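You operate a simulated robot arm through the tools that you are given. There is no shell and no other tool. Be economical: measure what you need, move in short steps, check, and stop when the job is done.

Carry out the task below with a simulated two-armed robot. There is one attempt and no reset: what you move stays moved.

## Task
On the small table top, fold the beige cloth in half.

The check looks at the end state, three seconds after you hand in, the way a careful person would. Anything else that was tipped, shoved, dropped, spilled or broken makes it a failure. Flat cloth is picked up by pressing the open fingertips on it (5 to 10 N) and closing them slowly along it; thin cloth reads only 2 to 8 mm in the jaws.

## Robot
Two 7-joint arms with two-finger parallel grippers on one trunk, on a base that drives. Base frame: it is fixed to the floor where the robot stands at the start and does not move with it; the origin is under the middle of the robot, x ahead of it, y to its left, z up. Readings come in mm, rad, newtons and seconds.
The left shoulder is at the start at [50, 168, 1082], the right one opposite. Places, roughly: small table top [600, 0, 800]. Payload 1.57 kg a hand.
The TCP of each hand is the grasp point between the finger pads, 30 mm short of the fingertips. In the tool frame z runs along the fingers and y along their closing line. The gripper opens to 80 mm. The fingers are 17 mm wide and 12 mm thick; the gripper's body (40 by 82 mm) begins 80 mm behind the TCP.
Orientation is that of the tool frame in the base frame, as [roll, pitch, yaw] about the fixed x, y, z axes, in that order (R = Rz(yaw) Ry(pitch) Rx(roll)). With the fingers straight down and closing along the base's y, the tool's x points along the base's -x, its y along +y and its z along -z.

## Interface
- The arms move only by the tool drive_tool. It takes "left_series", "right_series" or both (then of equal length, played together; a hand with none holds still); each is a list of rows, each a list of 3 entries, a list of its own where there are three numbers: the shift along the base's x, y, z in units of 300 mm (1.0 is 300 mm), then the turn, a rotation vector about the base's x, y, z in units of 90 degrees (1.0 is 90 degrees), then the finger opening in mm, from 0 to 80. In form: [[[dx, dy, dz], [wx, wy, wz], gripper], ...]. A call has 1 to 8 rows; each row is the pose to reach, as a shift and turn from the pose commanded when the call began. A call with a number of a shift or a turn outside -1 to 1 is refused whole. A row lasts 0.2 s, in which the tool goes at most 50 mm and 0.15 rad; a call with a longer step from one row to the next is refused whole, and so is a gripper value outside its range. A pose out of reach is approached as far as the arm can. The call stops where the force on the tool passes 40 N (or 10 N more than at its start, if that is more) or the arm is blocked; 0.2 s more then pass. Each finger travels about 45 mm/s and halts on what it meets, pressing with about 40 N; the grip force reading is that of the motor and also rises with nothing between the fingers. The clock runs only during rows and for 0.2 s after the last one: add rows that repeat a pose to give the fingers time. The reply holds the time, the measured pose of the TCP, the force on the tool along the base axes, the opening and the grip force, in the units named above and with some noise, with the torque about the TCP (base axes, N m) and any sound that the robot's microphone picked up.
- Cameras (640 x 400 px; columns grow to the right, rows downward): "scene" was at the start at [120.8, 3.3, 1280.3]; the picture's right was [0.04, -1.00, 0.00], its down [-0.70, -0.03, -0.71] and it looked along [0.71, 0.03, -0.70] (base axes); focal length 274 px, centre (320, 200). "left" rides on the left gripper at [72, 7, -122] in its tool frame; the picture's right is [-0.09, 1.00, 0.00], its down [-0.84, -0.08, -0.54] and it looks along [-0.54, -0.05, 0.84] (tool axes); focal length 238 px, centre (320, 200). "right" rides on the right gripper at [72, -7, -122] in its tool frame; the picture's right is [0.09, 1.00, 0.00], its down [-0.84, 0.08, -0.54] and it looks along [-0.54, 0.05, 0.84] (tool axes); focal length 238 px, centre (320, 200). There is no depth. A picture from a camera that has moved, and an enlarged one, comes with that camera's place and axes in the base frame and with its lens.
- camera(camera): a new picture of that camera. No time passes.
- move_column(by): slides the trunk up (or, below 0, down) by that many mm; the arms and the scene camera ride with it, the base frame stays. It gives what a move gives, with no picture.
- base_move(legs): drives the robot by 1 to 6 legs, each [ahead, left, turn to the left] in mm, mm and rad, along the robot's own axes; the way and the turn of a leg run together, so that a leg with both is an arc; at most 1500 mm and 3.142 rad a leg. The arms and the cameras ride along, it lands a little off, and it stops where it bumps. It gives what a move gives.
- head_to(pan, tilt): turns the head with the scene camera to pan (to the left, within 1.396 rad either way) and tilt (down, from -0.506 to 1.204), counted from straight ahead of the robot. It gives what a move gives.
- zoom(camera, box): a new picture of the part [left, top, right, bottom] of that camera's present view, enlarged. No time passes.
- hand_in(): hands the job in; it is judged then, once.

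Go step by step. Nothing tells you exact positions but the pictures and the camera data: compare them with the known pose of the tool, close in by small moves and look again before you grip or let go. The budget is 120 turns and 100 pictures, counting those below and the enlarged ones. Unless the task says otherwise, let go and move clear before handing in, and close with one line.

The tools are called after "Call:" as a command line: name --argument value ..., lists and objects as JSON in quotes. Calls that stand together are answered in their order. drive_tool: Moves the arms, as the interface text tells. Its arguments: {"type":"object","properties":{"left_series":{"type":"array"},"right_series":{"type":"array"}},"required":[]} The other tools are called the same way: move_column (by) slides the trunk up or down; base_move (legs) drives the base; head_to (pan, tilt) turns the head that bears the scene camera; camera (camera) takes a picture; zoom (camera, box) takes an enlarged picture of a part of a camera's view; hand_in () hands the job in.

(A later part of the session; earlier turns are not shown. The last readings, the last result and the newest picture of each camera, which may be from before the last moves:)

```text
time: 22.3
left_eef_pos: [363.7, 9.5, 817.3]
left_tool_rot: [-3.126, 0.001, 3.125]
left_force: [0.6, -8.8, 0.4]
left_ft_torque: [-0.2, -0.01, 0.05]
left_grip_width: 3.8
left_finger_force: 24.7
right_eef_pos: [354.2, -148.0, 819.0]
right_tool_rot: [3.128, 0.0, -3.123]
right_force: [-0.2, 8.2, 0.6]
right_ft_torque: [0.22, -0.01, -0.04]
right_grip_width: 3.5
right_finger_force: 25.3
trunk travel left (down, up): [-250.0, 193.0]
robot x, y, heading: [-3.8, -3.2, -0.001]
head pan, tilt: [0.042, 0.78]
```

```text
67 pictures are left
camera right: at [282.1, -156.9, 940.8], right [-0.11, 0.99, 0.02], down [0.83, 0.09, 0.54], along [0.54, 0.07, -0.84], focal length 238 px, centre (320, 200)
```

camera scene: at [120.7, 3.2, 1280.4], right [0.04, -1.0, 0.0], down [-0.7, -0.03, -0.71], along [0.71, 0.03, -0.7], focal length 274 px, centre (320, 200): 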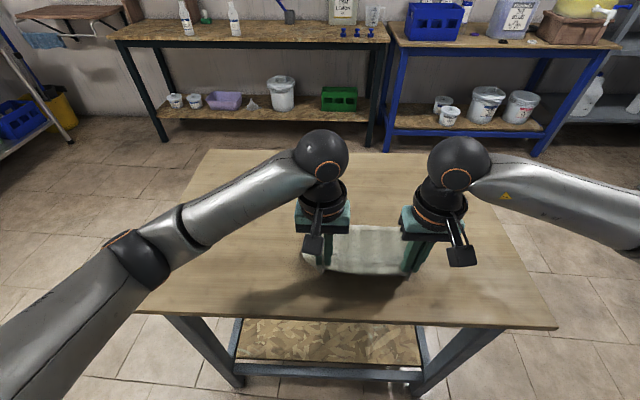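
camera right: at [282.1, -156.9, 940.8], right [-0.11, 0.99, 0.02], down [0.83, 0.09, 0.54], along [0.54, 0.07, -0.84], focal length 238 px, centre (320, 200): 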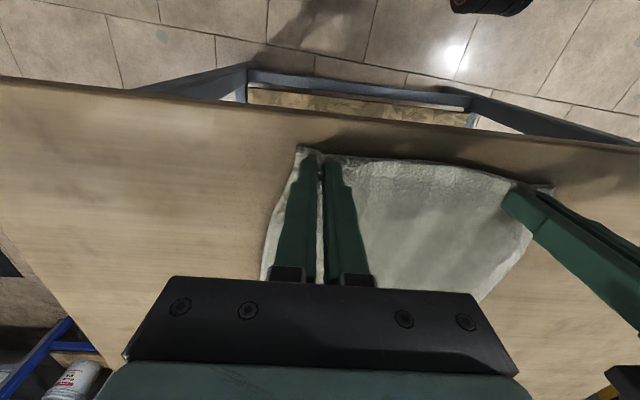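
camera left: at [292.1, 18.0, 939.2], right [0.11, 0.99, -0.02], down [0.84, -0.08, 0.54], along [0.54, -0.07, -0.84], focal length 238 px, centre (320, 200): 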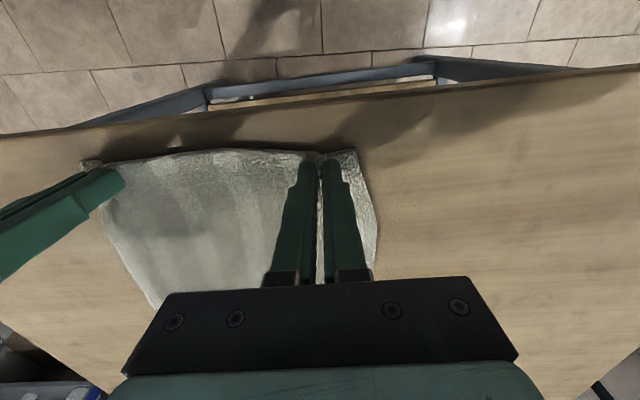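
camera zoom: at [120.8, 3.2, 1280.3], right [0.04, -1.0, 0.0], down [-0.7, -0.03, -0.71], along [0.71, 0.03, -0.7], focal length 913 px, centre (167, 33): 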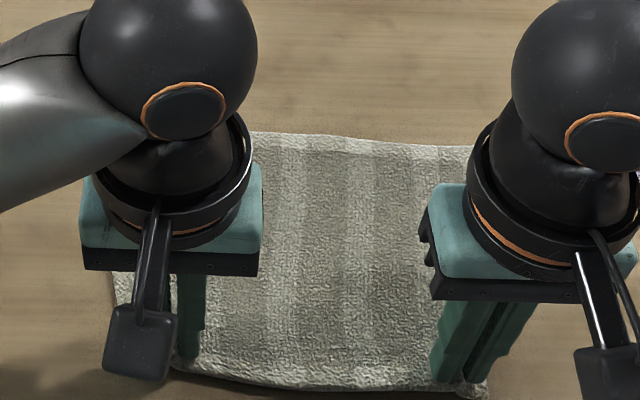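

The last row's step was too long, so that call was refused. I'll repeat it with a shorter lift.

Call:
drive_tool --left_series '[[[0, 0, -0.008], [0, 0, 0], 4], [[0, 0, -0.008], [0, 0, 0], 12], [[0, 0, -0.008], [0, 0, 0], 20], [[0, 0, -0.008], [0, 0, 0], 30], [[0, 0, -0.008], [0, 0, 0], 40], [[0, 0, 0.05], [0, 0, 0], 40], [[0, 0, 0.18], [0, 0, 0], 40], [[0, 0.07, 0.3], [0, 0, 0], 40]]' --right_series '[[[0, 0, -0.012], [0, 0, 0], 4], [[0, 0, -0.012], [0, 0, 0], 12], [[0, 0, -0.012], [0, 0, 0], 20], [[0, 0, -0.012], [0, 0, 0], 30], [[0, 0, -0.012], [0, 0, 0], 40], [[0, 0, 0.05], [0, 0, 0], 40], [[0, 0, 0.18], [0, 0, 0], 40], [[0, -0.07, 0.3], [0, 0, 0], 40]]'

Call:
camera --camera "left"

Call:
camera --camera "right"

```text
time: 24.1
left_eef_pos: [363.0, 32.3, 910.2]
left_tool_rot: [-3.126, 0.0, 3.126]
left_force: [0.5, -0.4, 1.1]
left_ft_torque: [0.01, -0.01, 0.01]
left_grip_width: 39.8
left_finger_force: 0.2
right_eef_pos: [353.8, -170.3, 910.1]
right_tool_rot: [3.127, 0.001, -3.121]
right_force: [0.2, 0.0, 0.3]
right_ft_torque: [0.01, 0.0, -0.01]
right_grip_width: 40.1
right_finger_force: 0.0
trunk travel left (down, up): [-250.0, 193.0]
robot x, y, heading: [0.5, 3.3, -0.001]
head pan, tilt: [0.042, 0.78]
```

```text
66 pictures are left
camera left: at [291.7, 41.3, 1030.4], right [0.11, 0.99, -0.02], down [0.84, -0.08, 0.54], along [0.54, -0.07, -0.84], focal length 238 px, centre (320, 200)
```

left: 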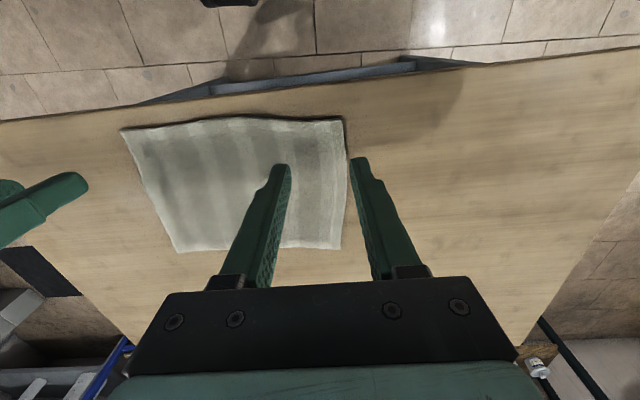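

```text
65 pictures are left
camera right: at [281.2, -179.2, 1032.2], right [-0.11, 0.99, 0.01], down [0.83, 0.09, 0.54], along [0.54, 0.07, -0.84], focal length 238 px, centre (320, 200)
```

right: 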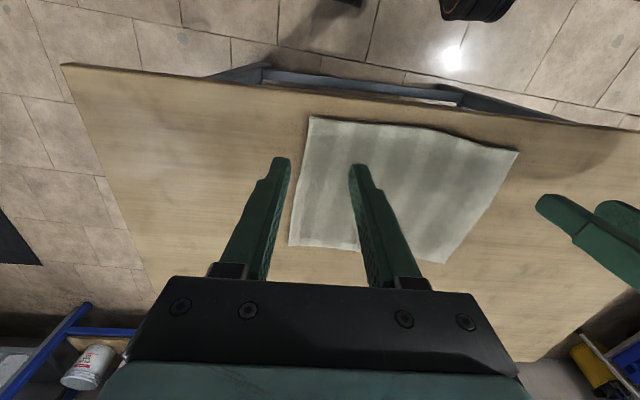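

The cloth lies flat again, with far corners at about (533, 39) and (519, −194) and near corners at (354, 54) and (342, −179). Next I'll place both hands over the far corners, then grip and fold towards the robot.

Call:
drive_tool --left_series '[[[0.11, -0.015, 0], [0.003, 0, 0.003], 32], [[0.22, -0.03, 0], [0.006, 0, 0.006], 32], [[0.33, -0.045, -0.03], [0.01, 0, 0.01], 32], [[0.44, -0.06, -0.1], [0.01, 0, 0.01], 32], [[0.533, -0.077, -0.18], [0.01, 0, 0.01], 32], [[0.533, -0.077, -0.27], [0.01, 0, 0.01], 32], [[0.533, -0.077, -0.3], [0.01, 0, 0.01], 32], [[0.533, -0.077, -0.3], [0.01, 0, 0.01], 32]]' --right_series '[[[0.11, 0.004, 0], [-0.003, 0, -0.004], 32], [[0.22, 0.008, 0], [-0.006, 0, -0.008], 32], [[0.33, 0.012, -0.03], [-0.009, 0, -0.013], 32], [[0.44, 0.016, -0.1], [-0.009, 0, -0.013], 32], [[0.53, 0.02, -0.18], [-0.009, 0, -0.013], 32], [[0.53, 0.02, -0.27], [-0.009, 0, -0.013], 32], [[0.53, 0.02, -0.3], [-0.009, 0, -0.013], 32], [[0.53, 0.02, -0.3], [-0.009, 0, -0.013], 32]]'

Call:
camera --camera "left"

Call:
camera --camera "right"

Call:
zoom --camera "scene" --box '[270, 190, 462, 310]'

```text
time: 25.9
left_eef_pos: [523.7, 7.7, 818.5]
left_tool_rot: [-3.141, 0.001, -3.142]
left_force: [-0.1, 0.2, 0.1]
left_ft_torque: [0.01, 0.0, 0.01]
left_grip_width: 32.0
left_finger_force: 0.1
right_eef_pos: [514.6, -162.1, 818.1]
right_tool_rot: [3.139, 0.0, 3.141]
right_force: [-0.9, -0.3, -1.1]
right_ft_torque: [0.01, -0.02, 0.04]
right_grip_width: 32.2
right_finger_force: 0.0
trunk travel left (down, up): [-250.0, 193.0]
robot x, y, heading: [0.5, 2.2, -0.002]
head pan, tilt: [0.042, 0.78]
```

```text
64 pictures are left
camera left: at [452.0, 13.7, 939.5], right [0.09, 1.0, 0.0], down [0.84, -0.08, 0.54], along [0.54, -0.05, -0.84], focal length 238 px, centre (320, 200)
```

left: 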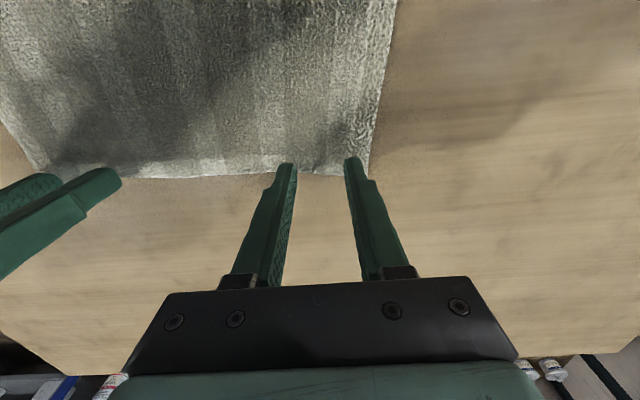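

```text
63 pictures are left
camera right: at [442.1, -168.5, 940.5], right [-0.09, 1.0, 0.0], down [0.84, 0.08, 0.54], along [0.54, 0.05, -0.84], focal length 238 px, centre (320, 200)
```

right: 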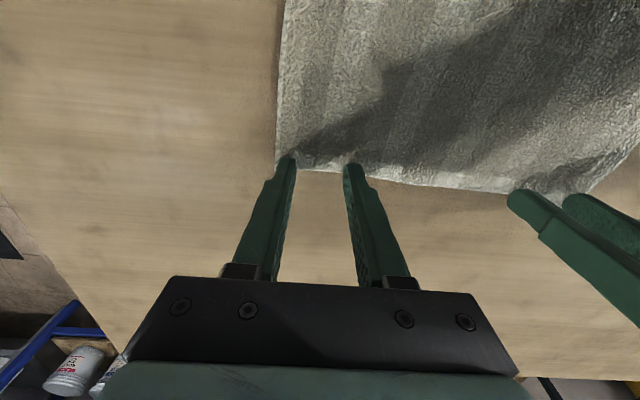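

```text
3.33 times, centred on (366, 250) of scene
camera zoom: at [120.8, 3.2, 1280.3], right [0.04, -1.0, 0.0], down [-0.7, -0.03, -0.71], along [0.71, 0.03, -0.7], focal length 913 px, centre (167, 33)
```

zoom: 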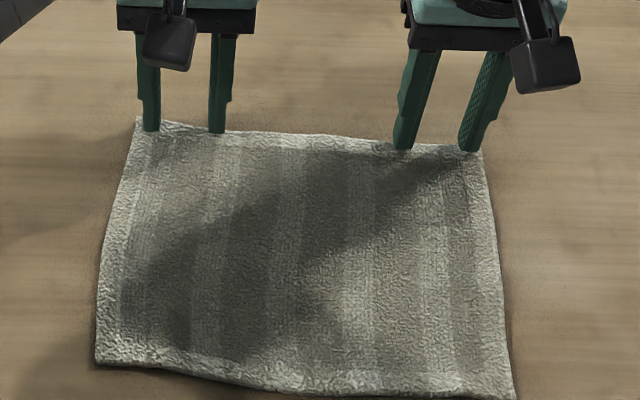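

The fingers are well placed at both far corners. I'll press down now.

Call:
drive_tool --left_series '[[[0, 0.008, -0.008], [0, 0, 0], 32], [[0, 0.008, -0.016], [0, 0, 0], 32], [[0, 0.008, -0.016], [0, 0, 0], 32]]' --right_series '[[[-0.01, 0.007, -0.008], [0, 0, 0], 32], [[-0.01, 0.007, -0.016], [0, 0, 0], 32], [[-0.01, 0.007, -0.016], [0, 0, 0], 32]]'

```text
time: 26.7
left_eef_pos: [524.3, 9.7, 813.6]
left_tool_rot: [3.141, 0.002, 3.14]
left_force: [-0.4, -0.9, 1.7]
left_ft_torque: [0.01, 0.01, -0.04]
left_grip_width: 31.7
left_finger_force: 0.1
right_eef_pos: [513.4, -159.8, 814.5]
right_tool_rot: [3.138, 0.002, 3.14]
right_force: [2.0, 0.3, 2.5]
right_ft_torque: [0.0, -0.04, -0.01]
right_grip_width: 31.9
right_finger_force: 0.1
trunk travel left (down, up): [-250.0, 193.0]
robot x, y, heading: [-1.2, -2.0, 0.003]
head pan, tilt: [0.042, 0.78]
```

Call:
drive_tool --left_series '[[[0, 0, -0.005], [0, 0, 0], 32], [[0, 0, -0.005], [0, 0, 0], 32]]' --right_series '[[[0, 0, -0.005], [0, 0, 0], 32], [[0, 0, -0.005], [0, 0, 0], 32]]'

```text
time: 27.3
left_eef_pos: [523.7, 9.8, 813.7]
left_tool_rot: [-3.14, 0.001, -3.141]
left_force: [0.7, -0.6, 5.9]
left_ft_torque: [0.0, 0.01, 0.01]
left_grip_width: 31.9
left_finger_force: 0.1
right_eef_pos: [512.1, -159.8, 814.1]
right_tool_rot: [3.139, 0.004, 3.141]
right_force: [0.3, 1.0, 7.7]
right_ft_torque: [-0.01, -0.06, 0.01]
right_grip_width: 31.8
right_finger_force: 0.1
trunk travel left (down, up): [-250.0, 193.0]
robot x, y, heading: [-1.5, -1.5, 0.001]
head pan, tilt: [0.042, 0.78]
```

Call:
drive_tool --left_series '[[[0, 0, -0.006], [0, 0, 0], 32], [[0, 0, -0.006], [0, 0, 0], 28], [[0, 0, -0.006], [0, 0, 0], 24], [[0, 0, -0.006], [0, 0, 0], 20], [[0, 0, -0.006], [0, 0, 0], 16], [[0, 0, -0.006], [0, 0, 0], 12], [[0, 0, -0.006], [0, 0, 0], 8], [[0, 0, -0.006], [0, 0, 0], 4]]' --right_series '[[[0, 0, -0.005], [0, 0, 0], 32], [[0, 0, -0.005], [0, 0, 0], 28], [[0, 0, -0.005], [0, 0, 0], 24], [[0, 0, -0.005], [0, 0, 0], 20], [[0, 0, -0.005], [0, 0, 0], 16], [[0, 0, -0.005], [0, 0, 0], 12], [[0, 0, -0.005], [0, 0, 0], 8], [[0, 0, -0.005], [0, 0, 0], 4]]'

Call:
drive_tool --left_series '[[[0, 0, 0], [0, 0, 0], 0], [[0, 0, 0], [0, 0, 0], 0], [[0, 0, 0], [0, 0, 0], 0]]' --right_series '[[[0, 0, 0], [0, 0, 0], 0], [[0, 0, 0], [0, 0, 0], 0], [[0, 0, 0], [0, 0, 0], 0]]'

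Call:
zoom --camera "scene" --box '[270, 190, 462, 310]'

```text
time: 29.1
left_eef_pos: [521.6, 9.0, 812.0]
left_tool_rot: [-3.14, 0.005, 3.141]
left_force: [-1.0, -7.6, 14.1]
left_ft_torque: [-0.24, 0.08, 0.05]
left_grip_width: 4.8
left_finger_force: 12.4
right_eef_pos: [511.6, -159.5, 813.7]
right_tool_rot: [3.137, 0.005, -3.14]
right_force: [0.3, 7.7, 18.0]
right_ft_torque: [0.24, 0.0, -0.05]
right_grip_width: 6.6
right_finger_force: 6.3
trunk travel left (down, up): [-250.0, 193.0]
robot x, y, heading: [0.1, -3.9, -0.006]
head pan, tilt: [0.042, 0.78]
```

```text
time: 29.9
left_eef_pos: [521.9, 10.0, 813.2]
left_tool_rot: [-3.139, 0.002, 3.139]
left_force: [-0.3, -11.6, 15.1]
left_ft_torque: [-0.29, 0.08, 0.07]
left_grip_width: 4.1
left_finger_force: 24.9
right_eef_pos: [510.7, -160.4, 812.4]
right_tool_rot: [3.136, 0.003, 3.142]
right_force: [0.4, 11.9, 16.0]
right_ft_torque: [0.29, 0.02, 0.02]
right_grip_width: 3.3
right_finger_force: 24.6
trunk travel left (down, up): [-250.0, 193.0]
robot x, y, heading: [-1.1, 1.9, 0.001]
head pan, tilt: [0.042, 0.78]
```

```text
3.33 times, centred on (366, 250) of scene
camera zoom: at [118.2, 3.6, 1280.7], right [0.04, -1.0, 0.0], down [-0.7, -0.03, -0.71], along [0.71, 0.03, -0.7], focal length 913 px, centre (167, 33)
```

zoom: 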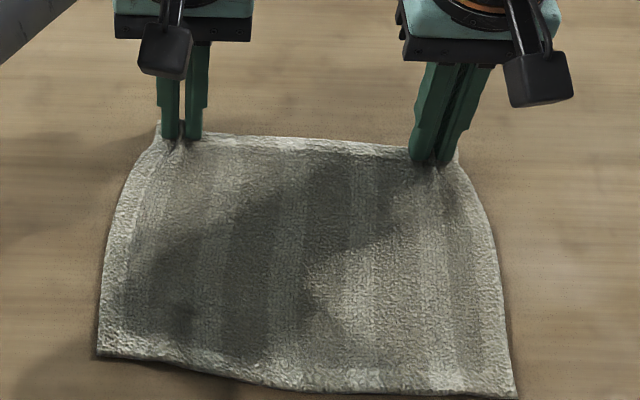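

Both hands hold the far edge. I'll carry it up and over towards the robot on a half-circle, tilting the fingers forward as it goes.

Call:
drive_tool --left_series '[[[-0.009, -0.003, 0.067], [0, 0, 0], 0], [[-0.035, -0.004, 0.13], [0, 0, 0], 0], [[-0.081, -0.001, 0.183], [0, -0.032, 0], 0], [[-0.14, 0.004, 0.225], [0, -0.064, 0], 0], [[-0.21, 0.009, 0.249], [0, -0.108, 0], 0], [[-0.285, 0.014, 0.257], [0, -0.159, 0], 0], [[-0.359, 0.019, 0.245], [0, -0.204, 0], 0], [[-0.429, 0.025, 0.217], [0, -0.255, 0], 0]]' --right_series '[[[-0.009, 0.004, 0.067], [0, 0, 0], 0], [[-0.035, 0.009, 0.13], [0, 0, 0], 0], [[-0.081, 0.013, 0.183], [0, -0.032, 0], 0], [[-0.14, 0.017, 0.225], [0, -0.064, 0], 0], [[-0.21, 0.022, 0.249], [0, -0.108, 0], 0], [[-0.285, 0.027, 0.257], [0, -0.159, 0], 0], [[-0.359, 0.033, 0.245], [0, -0.204, 0], 0], [[-0.429, 0.038, 0.217], [0, -0.255, 0], 0]]'

Call:
zoom --camera "scene" --box '[240, 180, 496, 340]'

Call:
camera --camera "left"

Call:
camera --camera "right"

```text
time: 31.7
left_eef_pos: [395.7, 17.8, 878.4]
left_tool_rot: [-3.138, 0.403, -3.14]
left_force: [-0.5, -9.0, 1.4]
left_ft_torque: [-0.28, -0.03, -0.06]
left_grip_width: 3.5
left_finger_force: 24.8
right_eef_pos: [383.7, -148.8, 876.1]
right_tool_rot: [3.139, 0.404, 3.138]
right_force: [0.1, 9.1, -0.6]
right_ft_torque: [0.24, 0.01, 0.11]
right_grip_width: 3.7
right_finger_force: 24.2
trunk travel left (down, up): [-250.0, 193.0]
robot x, y, heading: [3.2, 1.4, -0.001]
head pan, tilt: [0.042, 0.78]
```

```text
2.50 times, centred on (368, 260) of scene
camera zoom: at [120.7, 3.2, 1280.4], right [0.04, -1.0, 0.0], down [-0.7, -0.03, -0.71], along [0.71, 0.03, -0.7], focal length 685 px, centre (200, 50)
```

zoom: 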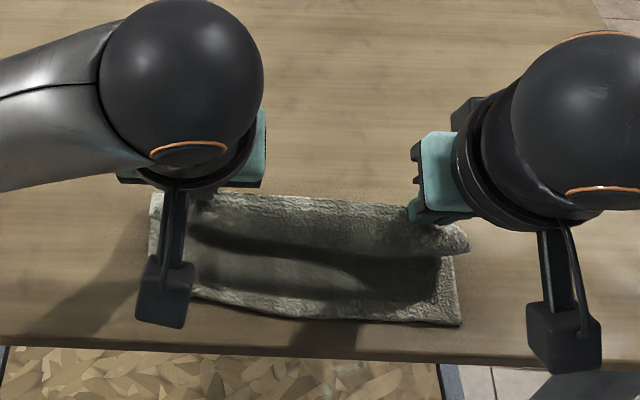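

```text
59 pictures are left
camera left: at [282.0, 24.3, 960.5], right [0.08, 1.0, 0.03], down [0.56, -0.08, 0.83], along [0.83, -0.05, -0.56], focal length 238 px, centre (320, 200)
```

left: 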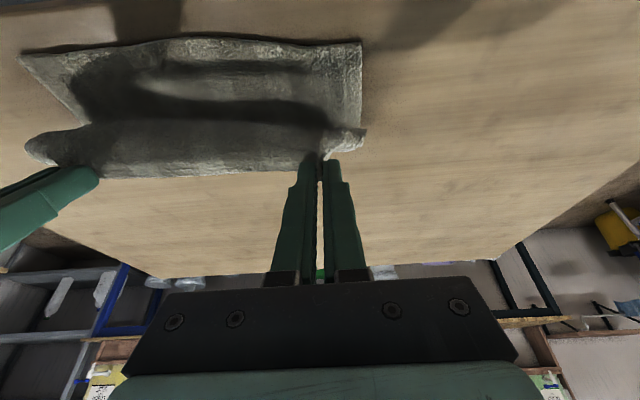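

```text
58 pictures are left
camera right: at [267.4, -155.4, 959.8], right [-0.08, 1.0, -0.03], down [0.56, 0.08, 0.83], along [0.83, 0.05, -0.56], focal length 238 px, centre (320, 200)
```

right: 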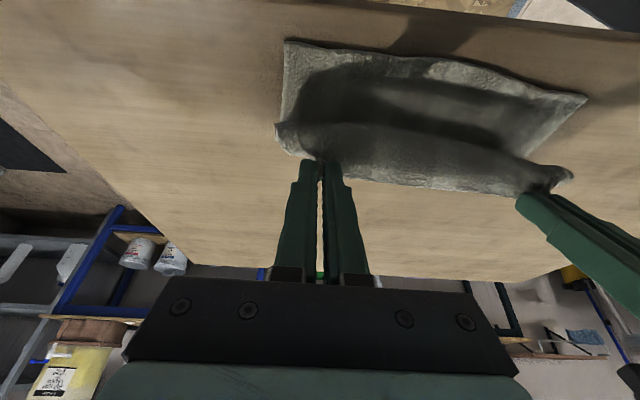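

The fold is going over well and the near edge hasn't moved. I'll lower the edge now, stopping a bit short of the near edge because the gripped strip still has to flip flat after release.

Call:
drive_tool --left_series '[[[-0.027, 0, -0.047], [0, -0.04, 0], 0], [[-0.05, 0, -0.097], [0, -0.08, 0], 0], [[-0.067, 0, -0.15], [0, -0.12, 0], 0], [[-0.073, 0, -0.187], [0, -0.165, 0], 0], [[-0.073, 0, -0.2], [0, -0.165, 0], 0]]' --right_series '[[[-0.027, 0, -0.047], [0, -0.04, 0], 0], [[-0.05, 0, -0.097], [0, -0.08, 0], 0], [[-0.067, 0, -0.15], [0, -0.12, 0], 0], [[-0.073, 0, -0.187], [0, -0.165, 0], 0], [[-0.073, 0, -0.195], [0, -0.165, 0], 0]]'

Call:
camera --camera "left"

Call:
camera --camera "right"

Call:
zoom --camera "scene" --box '[240, 180, 496, 340]'

```text
time: 32.9
left_eef_pos: [375.0, 16.1, 818.4]
left_tool_rot: [-3.139, 0.662, 3.141]
left_force: [-1.5, -8.2, 4.7]
left_ft_torque: [-0.28, 0.0, -0.1]
left_grip_width: 3.7
left_finger_force: 24.2
right_eef_pos: [362.1, -149.6, 818.2]
right_tool_rot: [3.136, 0.663, 3.14]
right_force: [0.0, 7.9, 4.4]
right_ft_torque: [0.2, -0.04, 0.15]
right_grip_width: 3.2
right_finger_force: 24.3
trunk travel left (down, up): [-250.0, 193.0]
robot x, y, heading: [-0.4, 0.2, -0.004]
head pan, tilt: [0.042, 0.78]
```

```text
57 pictures are left
camera left: at [242.4, 23.0, 868.5], right [0.07, 1.0, 0.05], down [0.33, -0.08, 0.94], along [0.94, -0.05, -0.33], focal length 238 px, centre (320, 200)
```

left: 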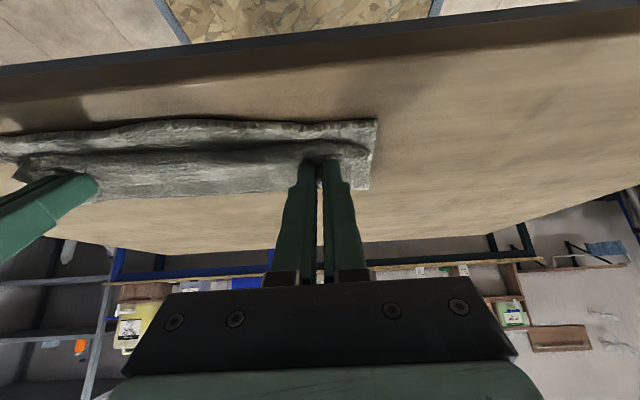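

```text
56 pictures are left
camera right: at [228.8, -155.9, 870.4], right [-0.07, 1.0, -0.05], down [0.33, 0.08, 0.94], along [0.94, 0.05, -0.33], focal length 238 px, centre (320, 200)
```

right: 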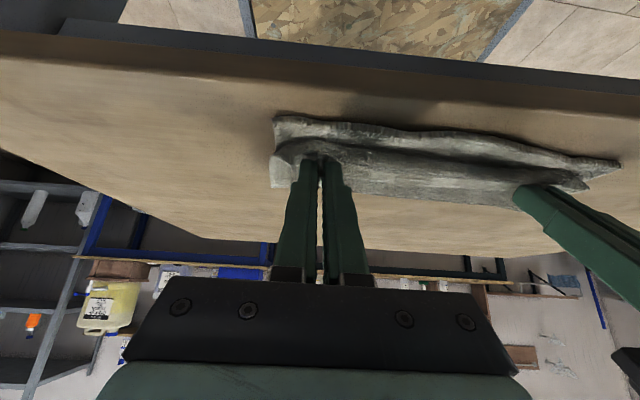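

```text
2.50 times, centred on (368, 260) of scene
camera zoom: at [120.1, 3.2, 1280.6], right [0.04, -1.0, 0.0], down [-0.7, -0.03, -0.71], along [0.71, 0.03, -0.7], focal length 685 px, centre (200, 50)
```

zoom: 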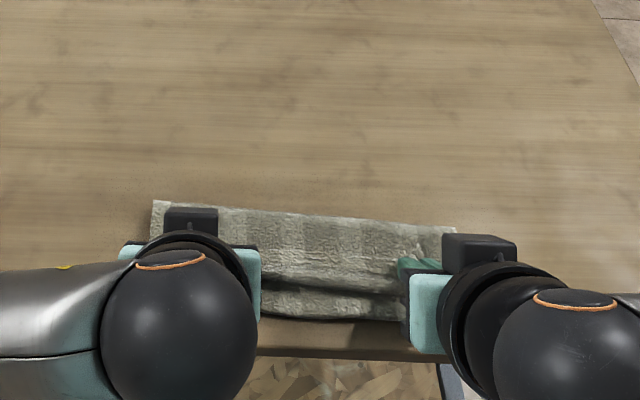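

The upper layer is over and touching. I'll release slowly and withdraw the fingers along their own axis, then inspect.

Call:
drive_tool --left_series '[[[0, 0, 0], [0, 0, 0], 10], [[0, 0, 0], [0, 0, 0], 18], [[-0.01, 0, 0.013], [0, 0, 0], 22], [[-0.05, 0, 0.065], [0, 0, 0], 22], [[-0.09, 0, 0.117], [0, 0, 0], 22], [[-0.14, 0.03, 0.22], [0, 0, 0], 22], [[-0.14, 0.1, 0.35], [0, 0.06, 0], 22], [[-0.14, 0.2, 0.45], [0, 0.14, 0], 22]]' --right_series '[[[0, 0, 0], [0, 0, 0], 10], [[0, 0, 0], [0, 0, 0], 18], [[-0.01, 0, 0.013], [0, 0, 0], 22], [[-0.05, 0, 0.065], [0, 0, 0], 22], [[-0.09, 0, 0.117], [0, 0, 0], 22], [[-0.14, -0.03, 0.22], [0, 0, 0], 22], [[-0.14, -0.1, 0.35], [0, 0.06, 0], 22], [[-0.14, -0.2, 0.45], [0, 0.14, 0], 22]]'

Call:
zoom --camera "scene" --box '[270, 220, 462, 340]'

Call:
camera --camera "left"

Call:
camera --camera "right"

```text
time: 34.7
left_eef_pos: [331.1, 79.4, 950.4]
left_tool_rot: [-3.139, 0.44, 3.141]
left_force: [-0.1, -0.6, -0.5]
left_ft_torque: [0.02, 0.03, 0.0]
left_grip_width: 22.0
left_finger_force: 0.0
right_eef_pos: [344.2, -205.9, 961.1]
right_tool_rot: [3.14, 0.439, -3.14]
right_force: [-1.2, 0.4, 0.5]
right_ft_torque: [-0.03, -0.04, 0.0]
right_grip_width: 22.0
right_finger_force: 0.1
right hand out of reach, approached as far as the arm can: row 4, 5, 6, 7, 8
trunk travel left (down, up): [-250.0, 193.0]
robot x, y, heading: [-2.7, 0.3, -0.004]
head pan, tilt: [0.042, 0.78]
```

```text
3.33 times, centred on (366, 280) of scene
camera zoom: at [120.2, 3.1, 1280.3], right [0.04, -1.0, 0.0], down [-0.7, -0.03, -0.71], along [0.71, 0.03, -0.7], focal length 913 px, centre (167, -67)
```

zoom: 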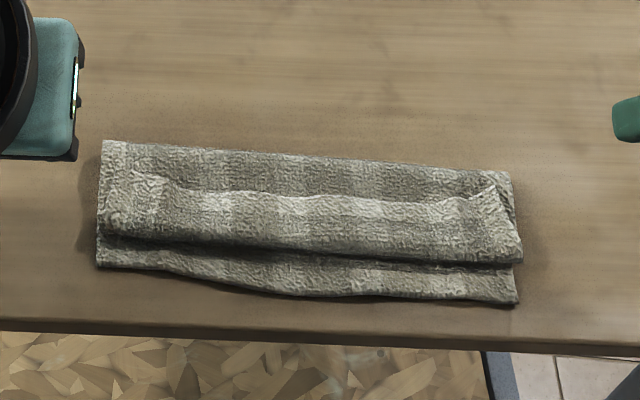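

```text
53 pictures are left
camera left: at [213.9, 85.2, 1029.5], right [0.08, 1.0, 0.04], down [0.53, -0.08, 0.85], along [0.85, -0.05, -0.53], focal length 238 px, centre (320, 200)
```

left: 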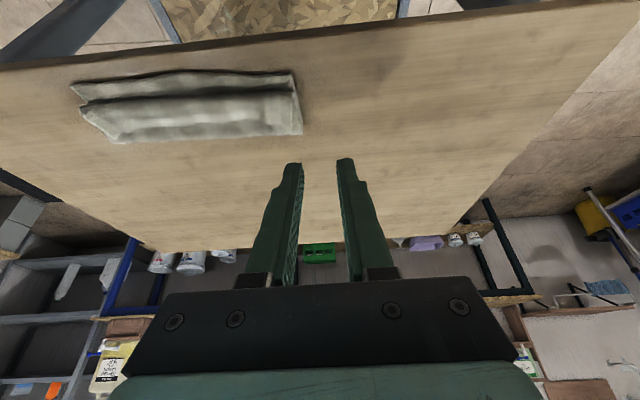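

```text
52 pictures are left
camera right: at [226.0, -213.3, 1040.7], right [-0.08, 1.0, -0.04], down [0.53, 0.08, 0.85], along [0.85, 0.05, -0.53], focal length 238 px, centre (320, 200)
```

right: 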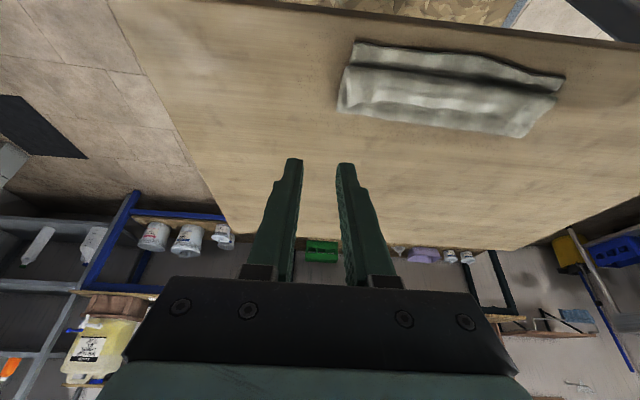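

As expected, the gripped edge forms a roll: a strip about 30 mm wide lies on top with its free edge pointing away at x≈395, and the bend is at x≈365. I'll push the strip over towards the robot with the opened fingers. First I'll hover behind it.

Call:
drive_tool --left_series '[[[0.05, -0.06, -0.02], [0, 0.056, 0], 30], [[0.11, -0.13, -0.06], [0, 0.112, 0], 38], [[0.17, -0.2, -0.12], [0, 0.168, 0], 46], [[0.22, -0.26, -0.19], [0, 0.224, 0], 54], [[0.27, -0.323, -0.267], [0, 0.28, 0], 60], [[0.27, -0.323, -0.267], [0, 0.28, 0], 60]]' --right_series '[[[0.045, 0.045, -0.02], [0, 0.056, 0], 30], [[0.09, 0.09, -0.07], [0, 0.112, 0], 38], [[0.14, 0.14, -0.14], [0, 0.168, 0], 46], [[0.19, 0.19, -0.22], [0, 0.224, 0], 54], [[0.227, 0.233, -0.303], [0, 0.28, 0], 60], [[0.227, 0.233, -0.303], [0, 0.28, 0], 60]]'

Call:
camera --camera "left"

Call:
camera --camera "right"

```text
time: 36.1
left_eef_pos: [411.3, -19.5, 871.2]
left_tool_rot: [-3.139, -0.001, -3.14]
left_force: [1.0, -0.1, -0.3]
left_ft_torque: [-0.05, 0.01, 0.01]
left_grip_width: 60.2
left_finger_force: 0.1
right_eef_pos: [414.4, -136.1, 869.9]
right_tool_rot: [3.14, 0.001, 3.141]
right_force: [-0.4, -0.1, 0.4]
right_ft_torque: [0.0, 0.01, 0.0]
right_grip_width: 60.1
right_finger_force: 0.1
trunk travel left (down, up): [-250.0, 193.0]
robot x, y, heading: [1.0, 1.1, -0.003]
head pan, tilt: [0.042, 0.78]
```

```text
51 pictures are left
camera left: at [339.7, -12.9, 991.9], right [0.09, 1.0, 0.0], down [0.84, -0.08, 0.54], along [0.54, -0.05, -0.84], focal length 238 px, centre (320, 200)
```

left: 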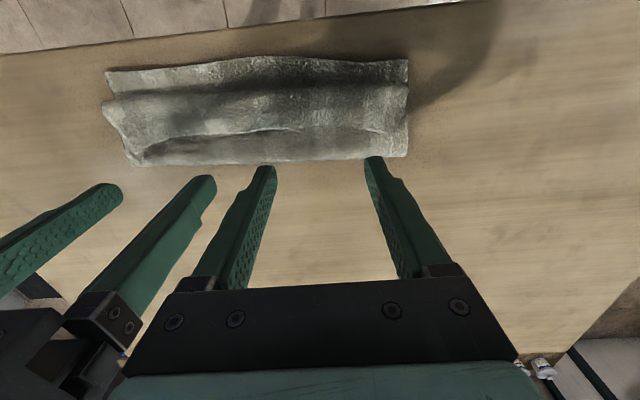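

```text
50 pictures are left
camera right: at [341.3, -142.7, 993.1], right [-0.09, 1.0, 0.0], down [0.84, 0.08, 0.54], along [0.54, 0.05, -0.84], focal length 238 px, centre (320, 200)
```

right: 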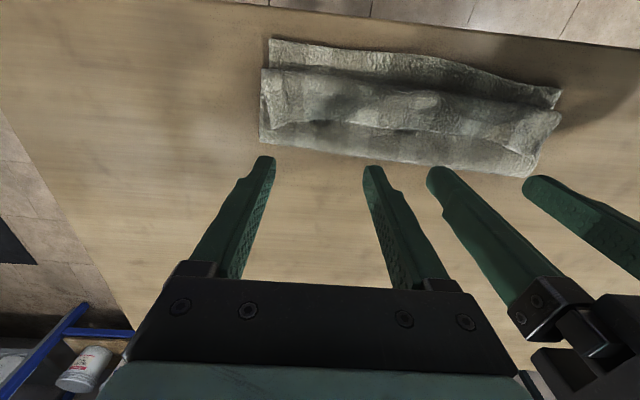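

The strip's free edge is at x≈396 and the crease at 425, so the fingers can land between them. I'll descend now.

Call:
drive_tool --left_series '[[[0, 0, -0.08], [0, 0, 0], 60], [[0, 0, -0.14], [0, 0, 0], 60], [[0, 0, -0.172], [0, 0, 0], 60], [[0, 0, -0.172], [0, 0, 0], 60]]' --right_series '[[[0, 0, -0.08], [0, 0, 0], 60], [[0, 0, -0.14], [0, 0, 0], 60], [[0, 0, -0.168], [0, 0, 0], 60], [[0, 0, -0.168], [0, 0, 0], 60]]'

Call:
zoom --camera "left" --box '[80, 60, 480, 310]'

Call:
zoom --camera "right" --box '[200, 60, 600, 310]'

```text
time: 37.1
left_eef_pos: [413.2, -18.6, 819.5]
left_tool_rot: [-3.141, 0.002, -3.141]
left_force: [0.2, 0.5, 2.7]
left_ft_torque: [-0.09, -0.01, -0.06]
left_grip_width: 60.1
left_finger_force: 0.1
right_eef_pos: [415.8, -135.4, 821.1]
right_tool_rot: [3.139, 0.002, 3.14]
right_force: [-0.2, -0.2, 0.6]
right_ft_torque: [0.02, 0.0, 0.01]
right_grip_width: 59.8
right_finger_force: 0.1
trunk travel left (down, up): [-250.0, 193.0]
robot x, y, heading: [2.5, -1.1, -0.001]
head pan, tilt: [0.042, 0.78]
```

```text
1.60 times, centred on (280, 185) of left
camera zoom: at [339.9, -12.7, 939.7], right [0.09, 1.0, 0.0], down [0.84, -0.08, 0.54], along [0.54, -0.05, -0.84], focal length 381 px, centre (384, 224)
```

zoom: 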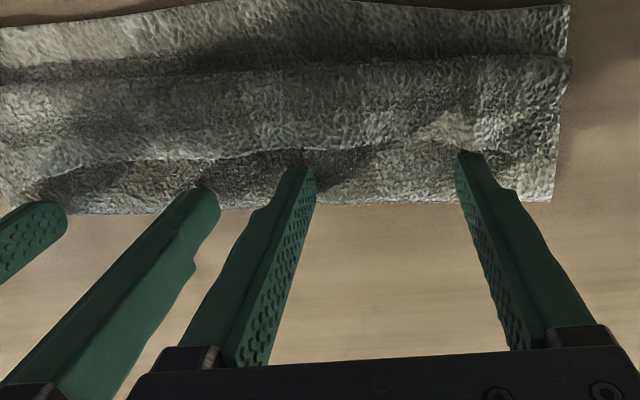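

```text
1.60 times, centred on (400, 185) of right
camera zoom: at [342.2, -141.4, 943.8], right [-0.09, 1.0, 0.0], down [0.84, 0.08, 0.54], along [0.54, 0.05, -0.84], focal length 381 px, centre (192, 224)
```

zoom: 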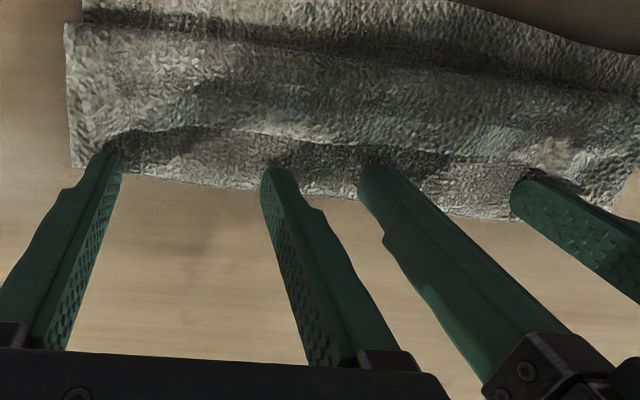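

The fingers are right behind the free edge. I'll push 32 mm towards the robot, gently, with the left hand raised 1 mm.

Call:
drive_tool --left_series '[[[-0.01, 0, 0.003], [0, 0, 0], 60], [[-0.03, 0, 0.003], [0, 0, 0], 60], [[-0.05, 0, 0.003], [0, 0, 0], 60], [[-0.07, 0, 0.003], [0, 0, 0], 60], [[-0.09, 0, 0.005], [0, 0, 0], 60], [[-0.107, 0, 0.007], [0, 0, 0], 60]]' --right_series '[[[-0.01, 0, 0], [0, 0, 0], 60], [[-0.03, 0, 0], [0, 0, 0], 60], [[-0.05, 0, 0], [0, 0, 0], 60], [[-0.07, 0, 0], [0, 0, 0], 60], [[-0.09, 0, 0.002], [0, 0, 0], 60], [[-0.107, 0, 0.004], [0, 0, 0], 60]]'

Call:
zoom --camera "left" --box '[80, 60, 480, 310]'

Call:
zoom --camera "right" --box '[200, 60, 600, 310]'

Call:
zoom --camera "scene" --box '[270, 220, 462, 340]'

```text
time: 38.5
left_eef_pos: [380.3, -19.8, 820.7]
left_tool_rot: [-3.14, -0.002, -3.141]
left_force: [0.1, -0.1, 0.1]
left_ft_torque: [0.02, 0.02, -0.02]
left_grip_width: 60.0
left_finger_force: 0.1
right_eef_pos: [383.2, -135.7, 821.0]
right_tool_rot: [-3.141, 0.0, 3.139]
right_force: [0.2, -0.3, -0.4]
right_ft_torque: [0.0, 0.01, 0.01]
right_grip_width: 60.1
right_finger_force: 0.0
trunk travel left (down, up): [-250.0, 193.0]
robot x, y, heading: [-1.3, -1.2, 0.0]
head pan, tilt: [0.042, 0.78]
```

```text
1.60 times, centred on (280, 185) of left
camera zoom: at [308.8, -13.7, 941.6], right [0.09, 1.0, 0.0], down [0.84, -0.08, 0.54], along [0.54, -0.05, -0.84], focal length 381 px, centre (384, 224)
```

zoom: 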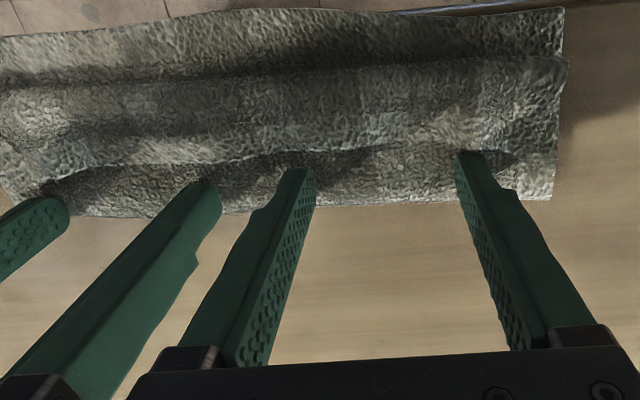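

```text
1.60 times, centred on (400, 185) of right
camera zoom: at [310.1, -141.5, 944.2], right [-0.09, 1.0, 0.0], down [0.84, 0.08, 0.54], along [0.54, 0.05, -0.84], focal length 381 px, centre (192, 224)
```

zoom: 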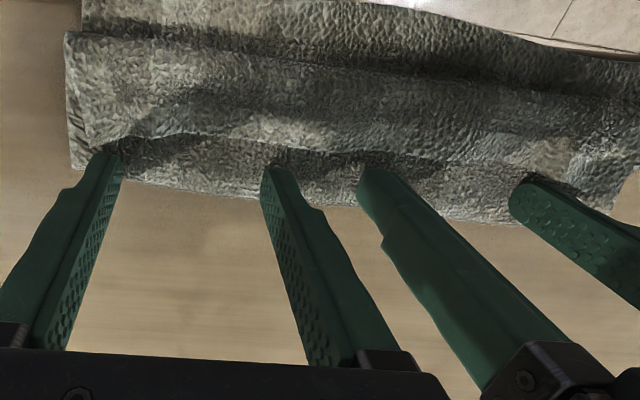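

```text
3.33 times, centred on (366, 280) of scene
camera zoom: at [120.8, 3.2, 1280.3], right [0.04, -1.0, 0.0], down [-0.7, -0.03, -0.71], along [0.71, 0.03, -0.7], focal length 913 px, centre (167, -67)
```

zoom: 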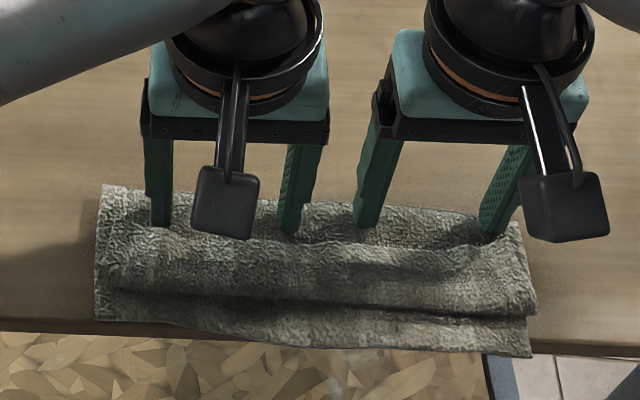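

Pushing just slid the whole cloth 30 mm towards the robot, so I'll stop that. The better plan is to unfold it again, then pinch the middle line from above at both side edges, so the crease sits in the fingers, and lift it so both halves hang together. First I'll hover over the strip and look.

Call:
drive_tool --left_series '[[[0, 0, 0.05], [0, 0, 0], 50], [[0, 0, 0.12], [0, 0, 0], 40], [[-0.037, 0.033, 0.12], [0, 0, 0], 30], [[-0.073, 0.067, 0.12], [0, 0, 0], 28], [[-0.073, 0.067, 0.12], [0, 0, 0], 28]]' --right_series '[[[0, 0, 0.05], [0, 0, 0], 50], [[0, 0, 0.12], [0, 0, 0], 40], [[-0.04, -0.027, 0.12], [0, 0, 0], 30], [[-0.083, -0.053, 0.12], [0, 0, 0], 28], [[-0.083, -0.053, 0.12], [0, 0, 0], 28]]'

Call:
camera --camera "left"

Call:
camera --camera "right"

```text
time: 39.7
left_eef_pos: [356.9, -0.5, 858.1]
left_tool_rot: [3.141, -0.001, -3.14]
left_force: [-0.5, -0.9, 0.7]
left_ft_torque: [0.01, -0.01, -0.01]
left_grip_width: 28.2
left_finger_force: 0.1
right_eef_pos: [357.8, -151.8, 859.2]
right_tool_rot: [3.139, 0.001, 3.14]
right_force: [0.3, 0.1, -0.2]
right_ft_torque: [-0.02, -0.03, -0.02]
right_grip_width: 27.9
right_finger_force: 0.1
trunk travel left (down, up): [-250.0, 193.0]
robot x, y, heading: [4.4, -1.2, 0.001]
head pan, tilt: [0.042, 0.78]
```

```text
44 pictures are left
camera left: at [285.5, 6.2, 978.9], right [0.09, 1.0, 0.0], down [0.84, -0.08, 0.54], along [0.54, -0.05, -0.84], focal length 238 px, centre (320, 200)
```

left: 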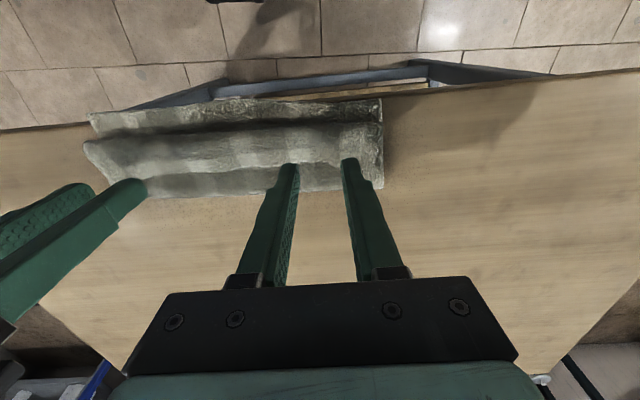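

```text
43 pictures are left
camera right: at [284.8, -158.6, 980.7], right [-0.09, 1.0, 0.0], down [0.84, 0.08, 0.54], along [0.54, 0.05, -0.84], focal length 238 px, centre (320, 200)
```

right: 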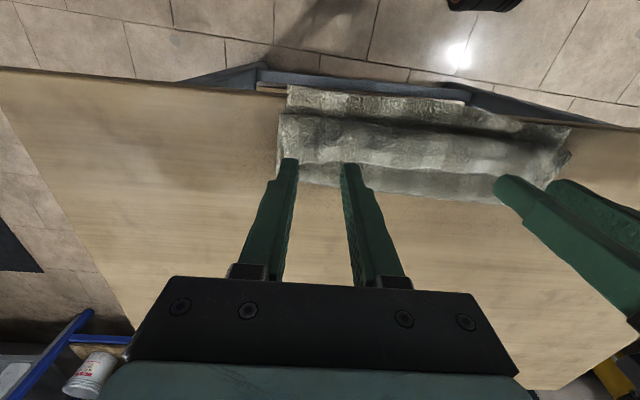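

The strip is right under the fingers. I'll descend gently onto it.

Call:
drive_tool --left_series '[[[0, 0, -0.06], [0, 0, 0], 28], [[0, 0, -0.1], [0, 0, 0], 28], [[0, 0, -0.117], [0, 0, 0], 28], [[0, 0, -0.123], [0, 0, 0], 28], [[0, 0, -0.123], [0, 0, 0], 28]]' --right_series '[[[0, 0, -0.06], [0, 0, 0], 28], [[0, 0, -0.1], [0, 0, 0], 28], [[0, 0, -0.117], [0, 0, 0], 28], [[0, 0, -0.127], [0, 0, 0], 28], [[0, 0, -0.127], [0, 0, 0], 28]]'

```text
time: 40.9
left_eef_pos: [358.2, 0.9, 819.4]
left_tool_rot: [-3.14, 0.001, 3.141]
left_force: [-0.5, -0.6, 2.9]
left_ft_torque: [-0.01, 0.04, -0.02]
left_grip_width: 27.9
left_finger_force: 0.0
right_eef_pos: [357.4, -150.3, 820.1]
right_tool_rot: [3.139, 0.001, 3.14]
right_force: [-0.1, -0.1, 5.4]
right_ft_torque: [-0.02, 0.0, 0.0]
right_grip_width: 28.0
right_finger_force: 0.1
trunk travel left (down, up): [-250.0, 193.0]
robot x, y, heading: [-2.4, 1.8, -0.003]
head pan, tilt: [0.042, 0.78]
```

Contact is at 3–5 N. I'll press slightly more and close slowly.

Call:
drive_tool --left_series '[[[0, 0, -0.008], [0, 0, 0], 28], [[0, 0, -0.008], [0, 0, 0], 24], [[0, 0, -0.008], [0, 0, 0], 20], [[0, 0, -0.008], [0, 0, 0], 16], [[0, 0, -0.008], [0, 0, 0], 12], [[0, 0, -0.008], [0, 0, 0], 8], [[0, 0, -0.008], [0, 0, 0], 4], [[0, 0, -0.008], [0, 0, 0], 0]]' --right_series '[[[0, 0, -0.004], [0, 0, 0], 28], [[0, 0, -0.004], [0, 0, 0], 24], [[0, 0, -0.004], [0, 0, 0], 20], [[0, 0, -0.004], [0, 0, 0], 16], [[0, 0, -0.004], [0, 0, 0], 12], [[0, 0, -0.004], [0, 0, 0], 8], [[0, 0, -0.004], [0, 0, 0], 4], [[0, 0, -0.004], [0, 0, 0], 0]]'

Call:
drive_tool --left_series '[[[0, 0, 0], [0, 0, 0], 0], [[0, 0, 0], [0, 0, 0], 0], [[0.03, 0, 0.06], [0, 0, 0], 0], [[0.06, 0, 0.12], [0, 0, 0], 0]]' --right_series '[[[0, 0, 0], [0, 0, 0], 0], [[0, 0, 0], [0, 0, 0], 0], [[0.03, 0, 0.06], [0, 0, 0], 0], [[0.06, 0, 0.12], [0, 0, 0], 0]]'

Call:
camera --camera "left"

Call:
camera --camera "right"

```text
time: 42.7
left_eef_pos: [357.6, -1.3, 819.7]
left_tool_rot: [-3.137, 0.003, 3.14]
left_force: [1.1, -13.5, 8.1]
left_ft_torque: [-0.42, 0.01, 0.03]
left_grip_width: 3.8
left_finger_force: 25.0
right_eef_pos: [357.8, -149.7, 818.3]
right_tool_rot: [3.137, 0.0, -3.139]
right_force: [-0.1, 12.4, 7.0]
right_ft_torque: [0.38, 0.05, -0.04]
right_grip_width: 4.1
right_finger_force: 24.6
trunk travel left (down, up): [-250.0, 193.0]
robot x, y, heading: [-1.0, -2.7, 0.002]
head pan, tilt: [0.042, 0.78]
```

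```text
time: 43.7
left_eef_pos: [377.8, 0.9, 853.2]
left_tool_rot: [-3.134, 0.0, 3.141]
left_force: [0.9, -18.7, -0.5]
left_ft_torque: [-0.58, -0.01, 0.08]
left_grip_width: 3.9
left_finger_force: 24.8
right_eef_pos: [378.4, -150.3, 855.0]
right_tool_rot: [3.135, 0.002, 3.141]
right_force: [-0.4, 18.3, 0.0]
right_ft_torque: [0.59, 0.02, -0.03]
right_grip_width: 4.0
right_finger_force: 24.8
trunk travel left (down, up): [-250.0, 193.0]
robot x, y, heading: [1.4, -1.1, -0.001]
head pan, tilt: [0.042, 0.78]
```

```text
42 pictures are left
camera left: at [305.5, 6.4, 974.3], right [0.09, 1.0, -0.01], down [0.84, -0.07, 0.54], along [0.54, -0.06, -0.84], focal length 238 px, centre (320, 200)
```

left: 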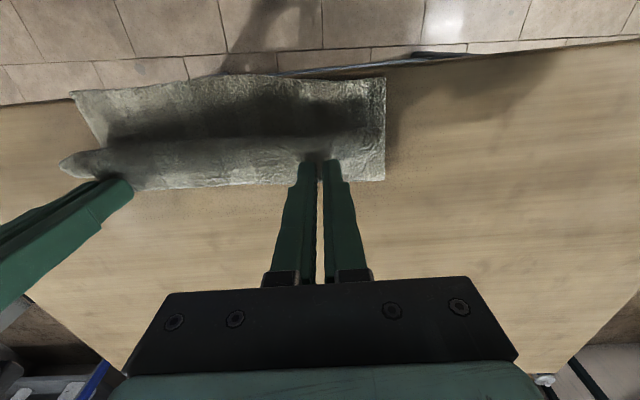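

```text
41 pictures are left
camera right: at [304.2, -158.8, 976.9], right [-0.09, 1.0, 0.01], down [0.84, 0.07, 0.54], along [0.54, 0.06, -0.84], focal length 238 px, centre (320, 200)
```

right: 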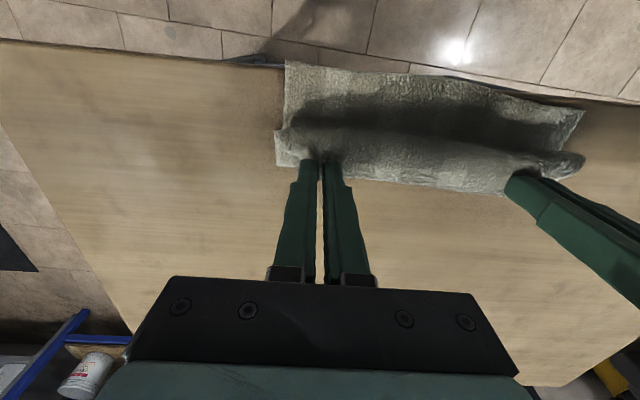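

Only the strip was picked up. I'll carry it back to the far side and pull the cloth flat, away from the table's near edge.

Call:
drive_tool --left_series '[[[0.067, -0.01, 0.083], [0, 0, 0], 0], [[0.15, -0.012, 0.127], [0, 0, 0], 0], [[0.233, -0.012, 0.1], [0, 0, 0], 0], [[0.3, -0.012, 0.033], [0, 0, 0], 0], [[0.35, -0.012, -0.05], [0, 0, 0], 0], [[0.4, -0.012, -0.1], [0, 0, 0], 0], [[0.45, -0.012, -0.113], [0, 0, 0], 0], [[0.5, -0.012, -0.117], [0, 0, 0], 0]]' --right_series '[[[0.067, 0.01, 0.083], [0, 0, 0], 0], [[0.15, 0.012, 0.127], [0, 0, 0], 0], [[0.233, 0.012, 0.1], [0, 0, 0], 0], [[0.3, 0.012, 0.033], [0, 0, 0], 0], [[0.35, 0.012, -0.05], [0, 0, 0], 0], [[0.4, 0.012, -0.1], [0, 0, 0], 0], [[0.45, 0.012, -0.113], [0, 0, 0], 0], [[0.5, 0.012, -0.117], [0, 0, 0], 0]]'

Call:
zoom --camera "scene" --box '[240, 180, 496, 340]'

```text
time: 45.5
left_eef_pos: [526.6, -1.9, 818.3]
left_tool_rot: [3.14, 0.002, -3.14]
left_force: [-0.1, -7.1, 0.7]
left_ft_torque: [-0.26, -0.01, 0.03]
left_grip_width: 3.8
left_finger_force: 24.2
right_eef_pos: [528.9, -149.3, 818.7]
right_tool_rot: [3.14, 0.001, 3.141]
right_force: [-0.8, 7.6, -0.4]
right_ft_torque: [0.26, 0.03, 0.02]
right_grip_width: 3.7
right_finger_force: 24.6
trunk travel left (down, up): [-250.0, 193.0]
robot x, y, heading: [-2.5, -1.3, -0.002]
head pan, tilt: [0.042, 0.78]
```

```text
2.50 times, centred on (368, 260) of scene
camera zoom: at [120.9, 3.2, 1280.3], right [0.04, -1.0, 0.0], down [-0.7, -0.03, -0.71], along [0.71, 0.03, -0.7], focal length 685 px, centre (200, 50)
```

zoom: 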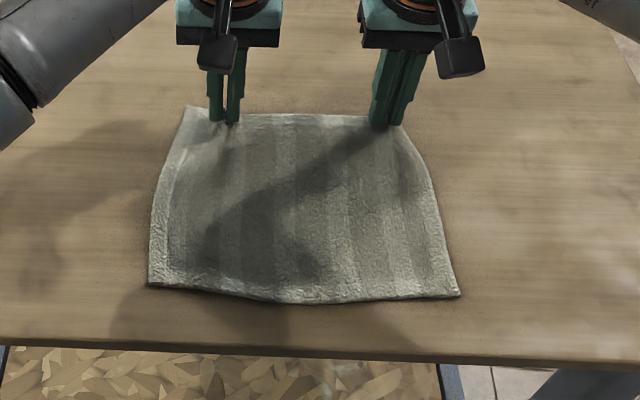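

The cloth is flat again and safely away from the edge. I'll release, spread the gathers and lift.

Call:
drive_tool --left_series '[[[0, 0, -0.01], [0, 0, 0], 4], [[0, 0, -0.01], [0, 0, 0], 12], [[0, 0, -0.01], [0, 0, 0], 20], [[0, 0, -0.01], [0, 0, 0], 30], [[0, 0, -0.01], [0, 0, 0], 40], [[0, 0, 0.05], [0, 0, 0], 40], [[0, 0, 0.18], [0, 0, 0], 40], [[0, 0.07, 0.3], [0, 0, 0], 40]]' --right_series '[[[0, 0, -0.01], [0, 0, 0], 4], [[0, 0, -0.01], [0, 0, 0], 12], [[0, 0, -0.01], [0, 0, 0], 20], [[0, 0, -0.01], [0, 0, 0], 30], [[0, 0, -0.01], [0, 0, 0], 40], [[0, 0, 0.05], [0, 0, 0], 40], [[0, 0, 0.18], [0, 0, 0], 40], [[0, -0.07, 0.3], [0, 0, 0], 40]]'

Call:
zoom --camera "scene" --box '[270, 190, 462, 310]'

```text
time: 47.3
left_eef_pos: [526.4, 21.4, 910.2]
left_tool_rot: [3.141, 0.001, 3.141]
left_force: [0.1, -0.2, 0.1]
left_ft_torque: [-0.02, 0.01, 0.0]
left_grip_width: 40.1
left_finger_force: 0.1
right_eef_pos: [526.0, -167.4, 908.9]
right_tool_rot: [-3.141, 0.001, -3.141]
right_force: [0.6, 0.1, 0.3]
right_ft_torque: [0.01, -0.04, -0.03]
right_grip_width: 39.9
right_finger_force: 0.1
trunk travel left (down, up): [-250.0, 193.0]
robot x, y, heading: [-3.2, -1.9, 0.002]
head pan, tilt: [0.042, 0.78]
```

```text
3.33 times, centred on (366, 250) of scene
camera zoom: at [120.5, 3.6, 1280.3], right [0.04, -1.0, 0.0], down [-0.7, -0.03, -0.71], along [0.71, 0.03, -0.7], focal length 913 px, centre (167, 33)
```

zoom: 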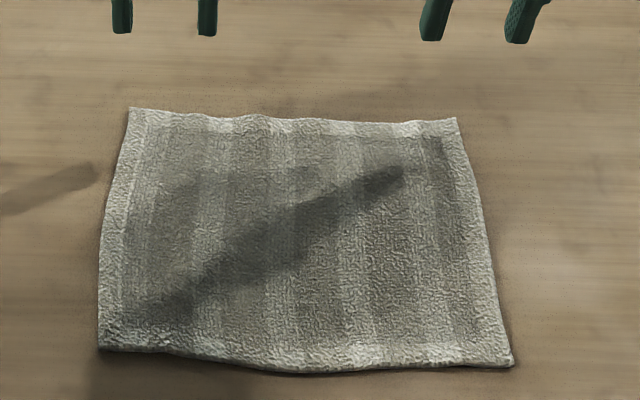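

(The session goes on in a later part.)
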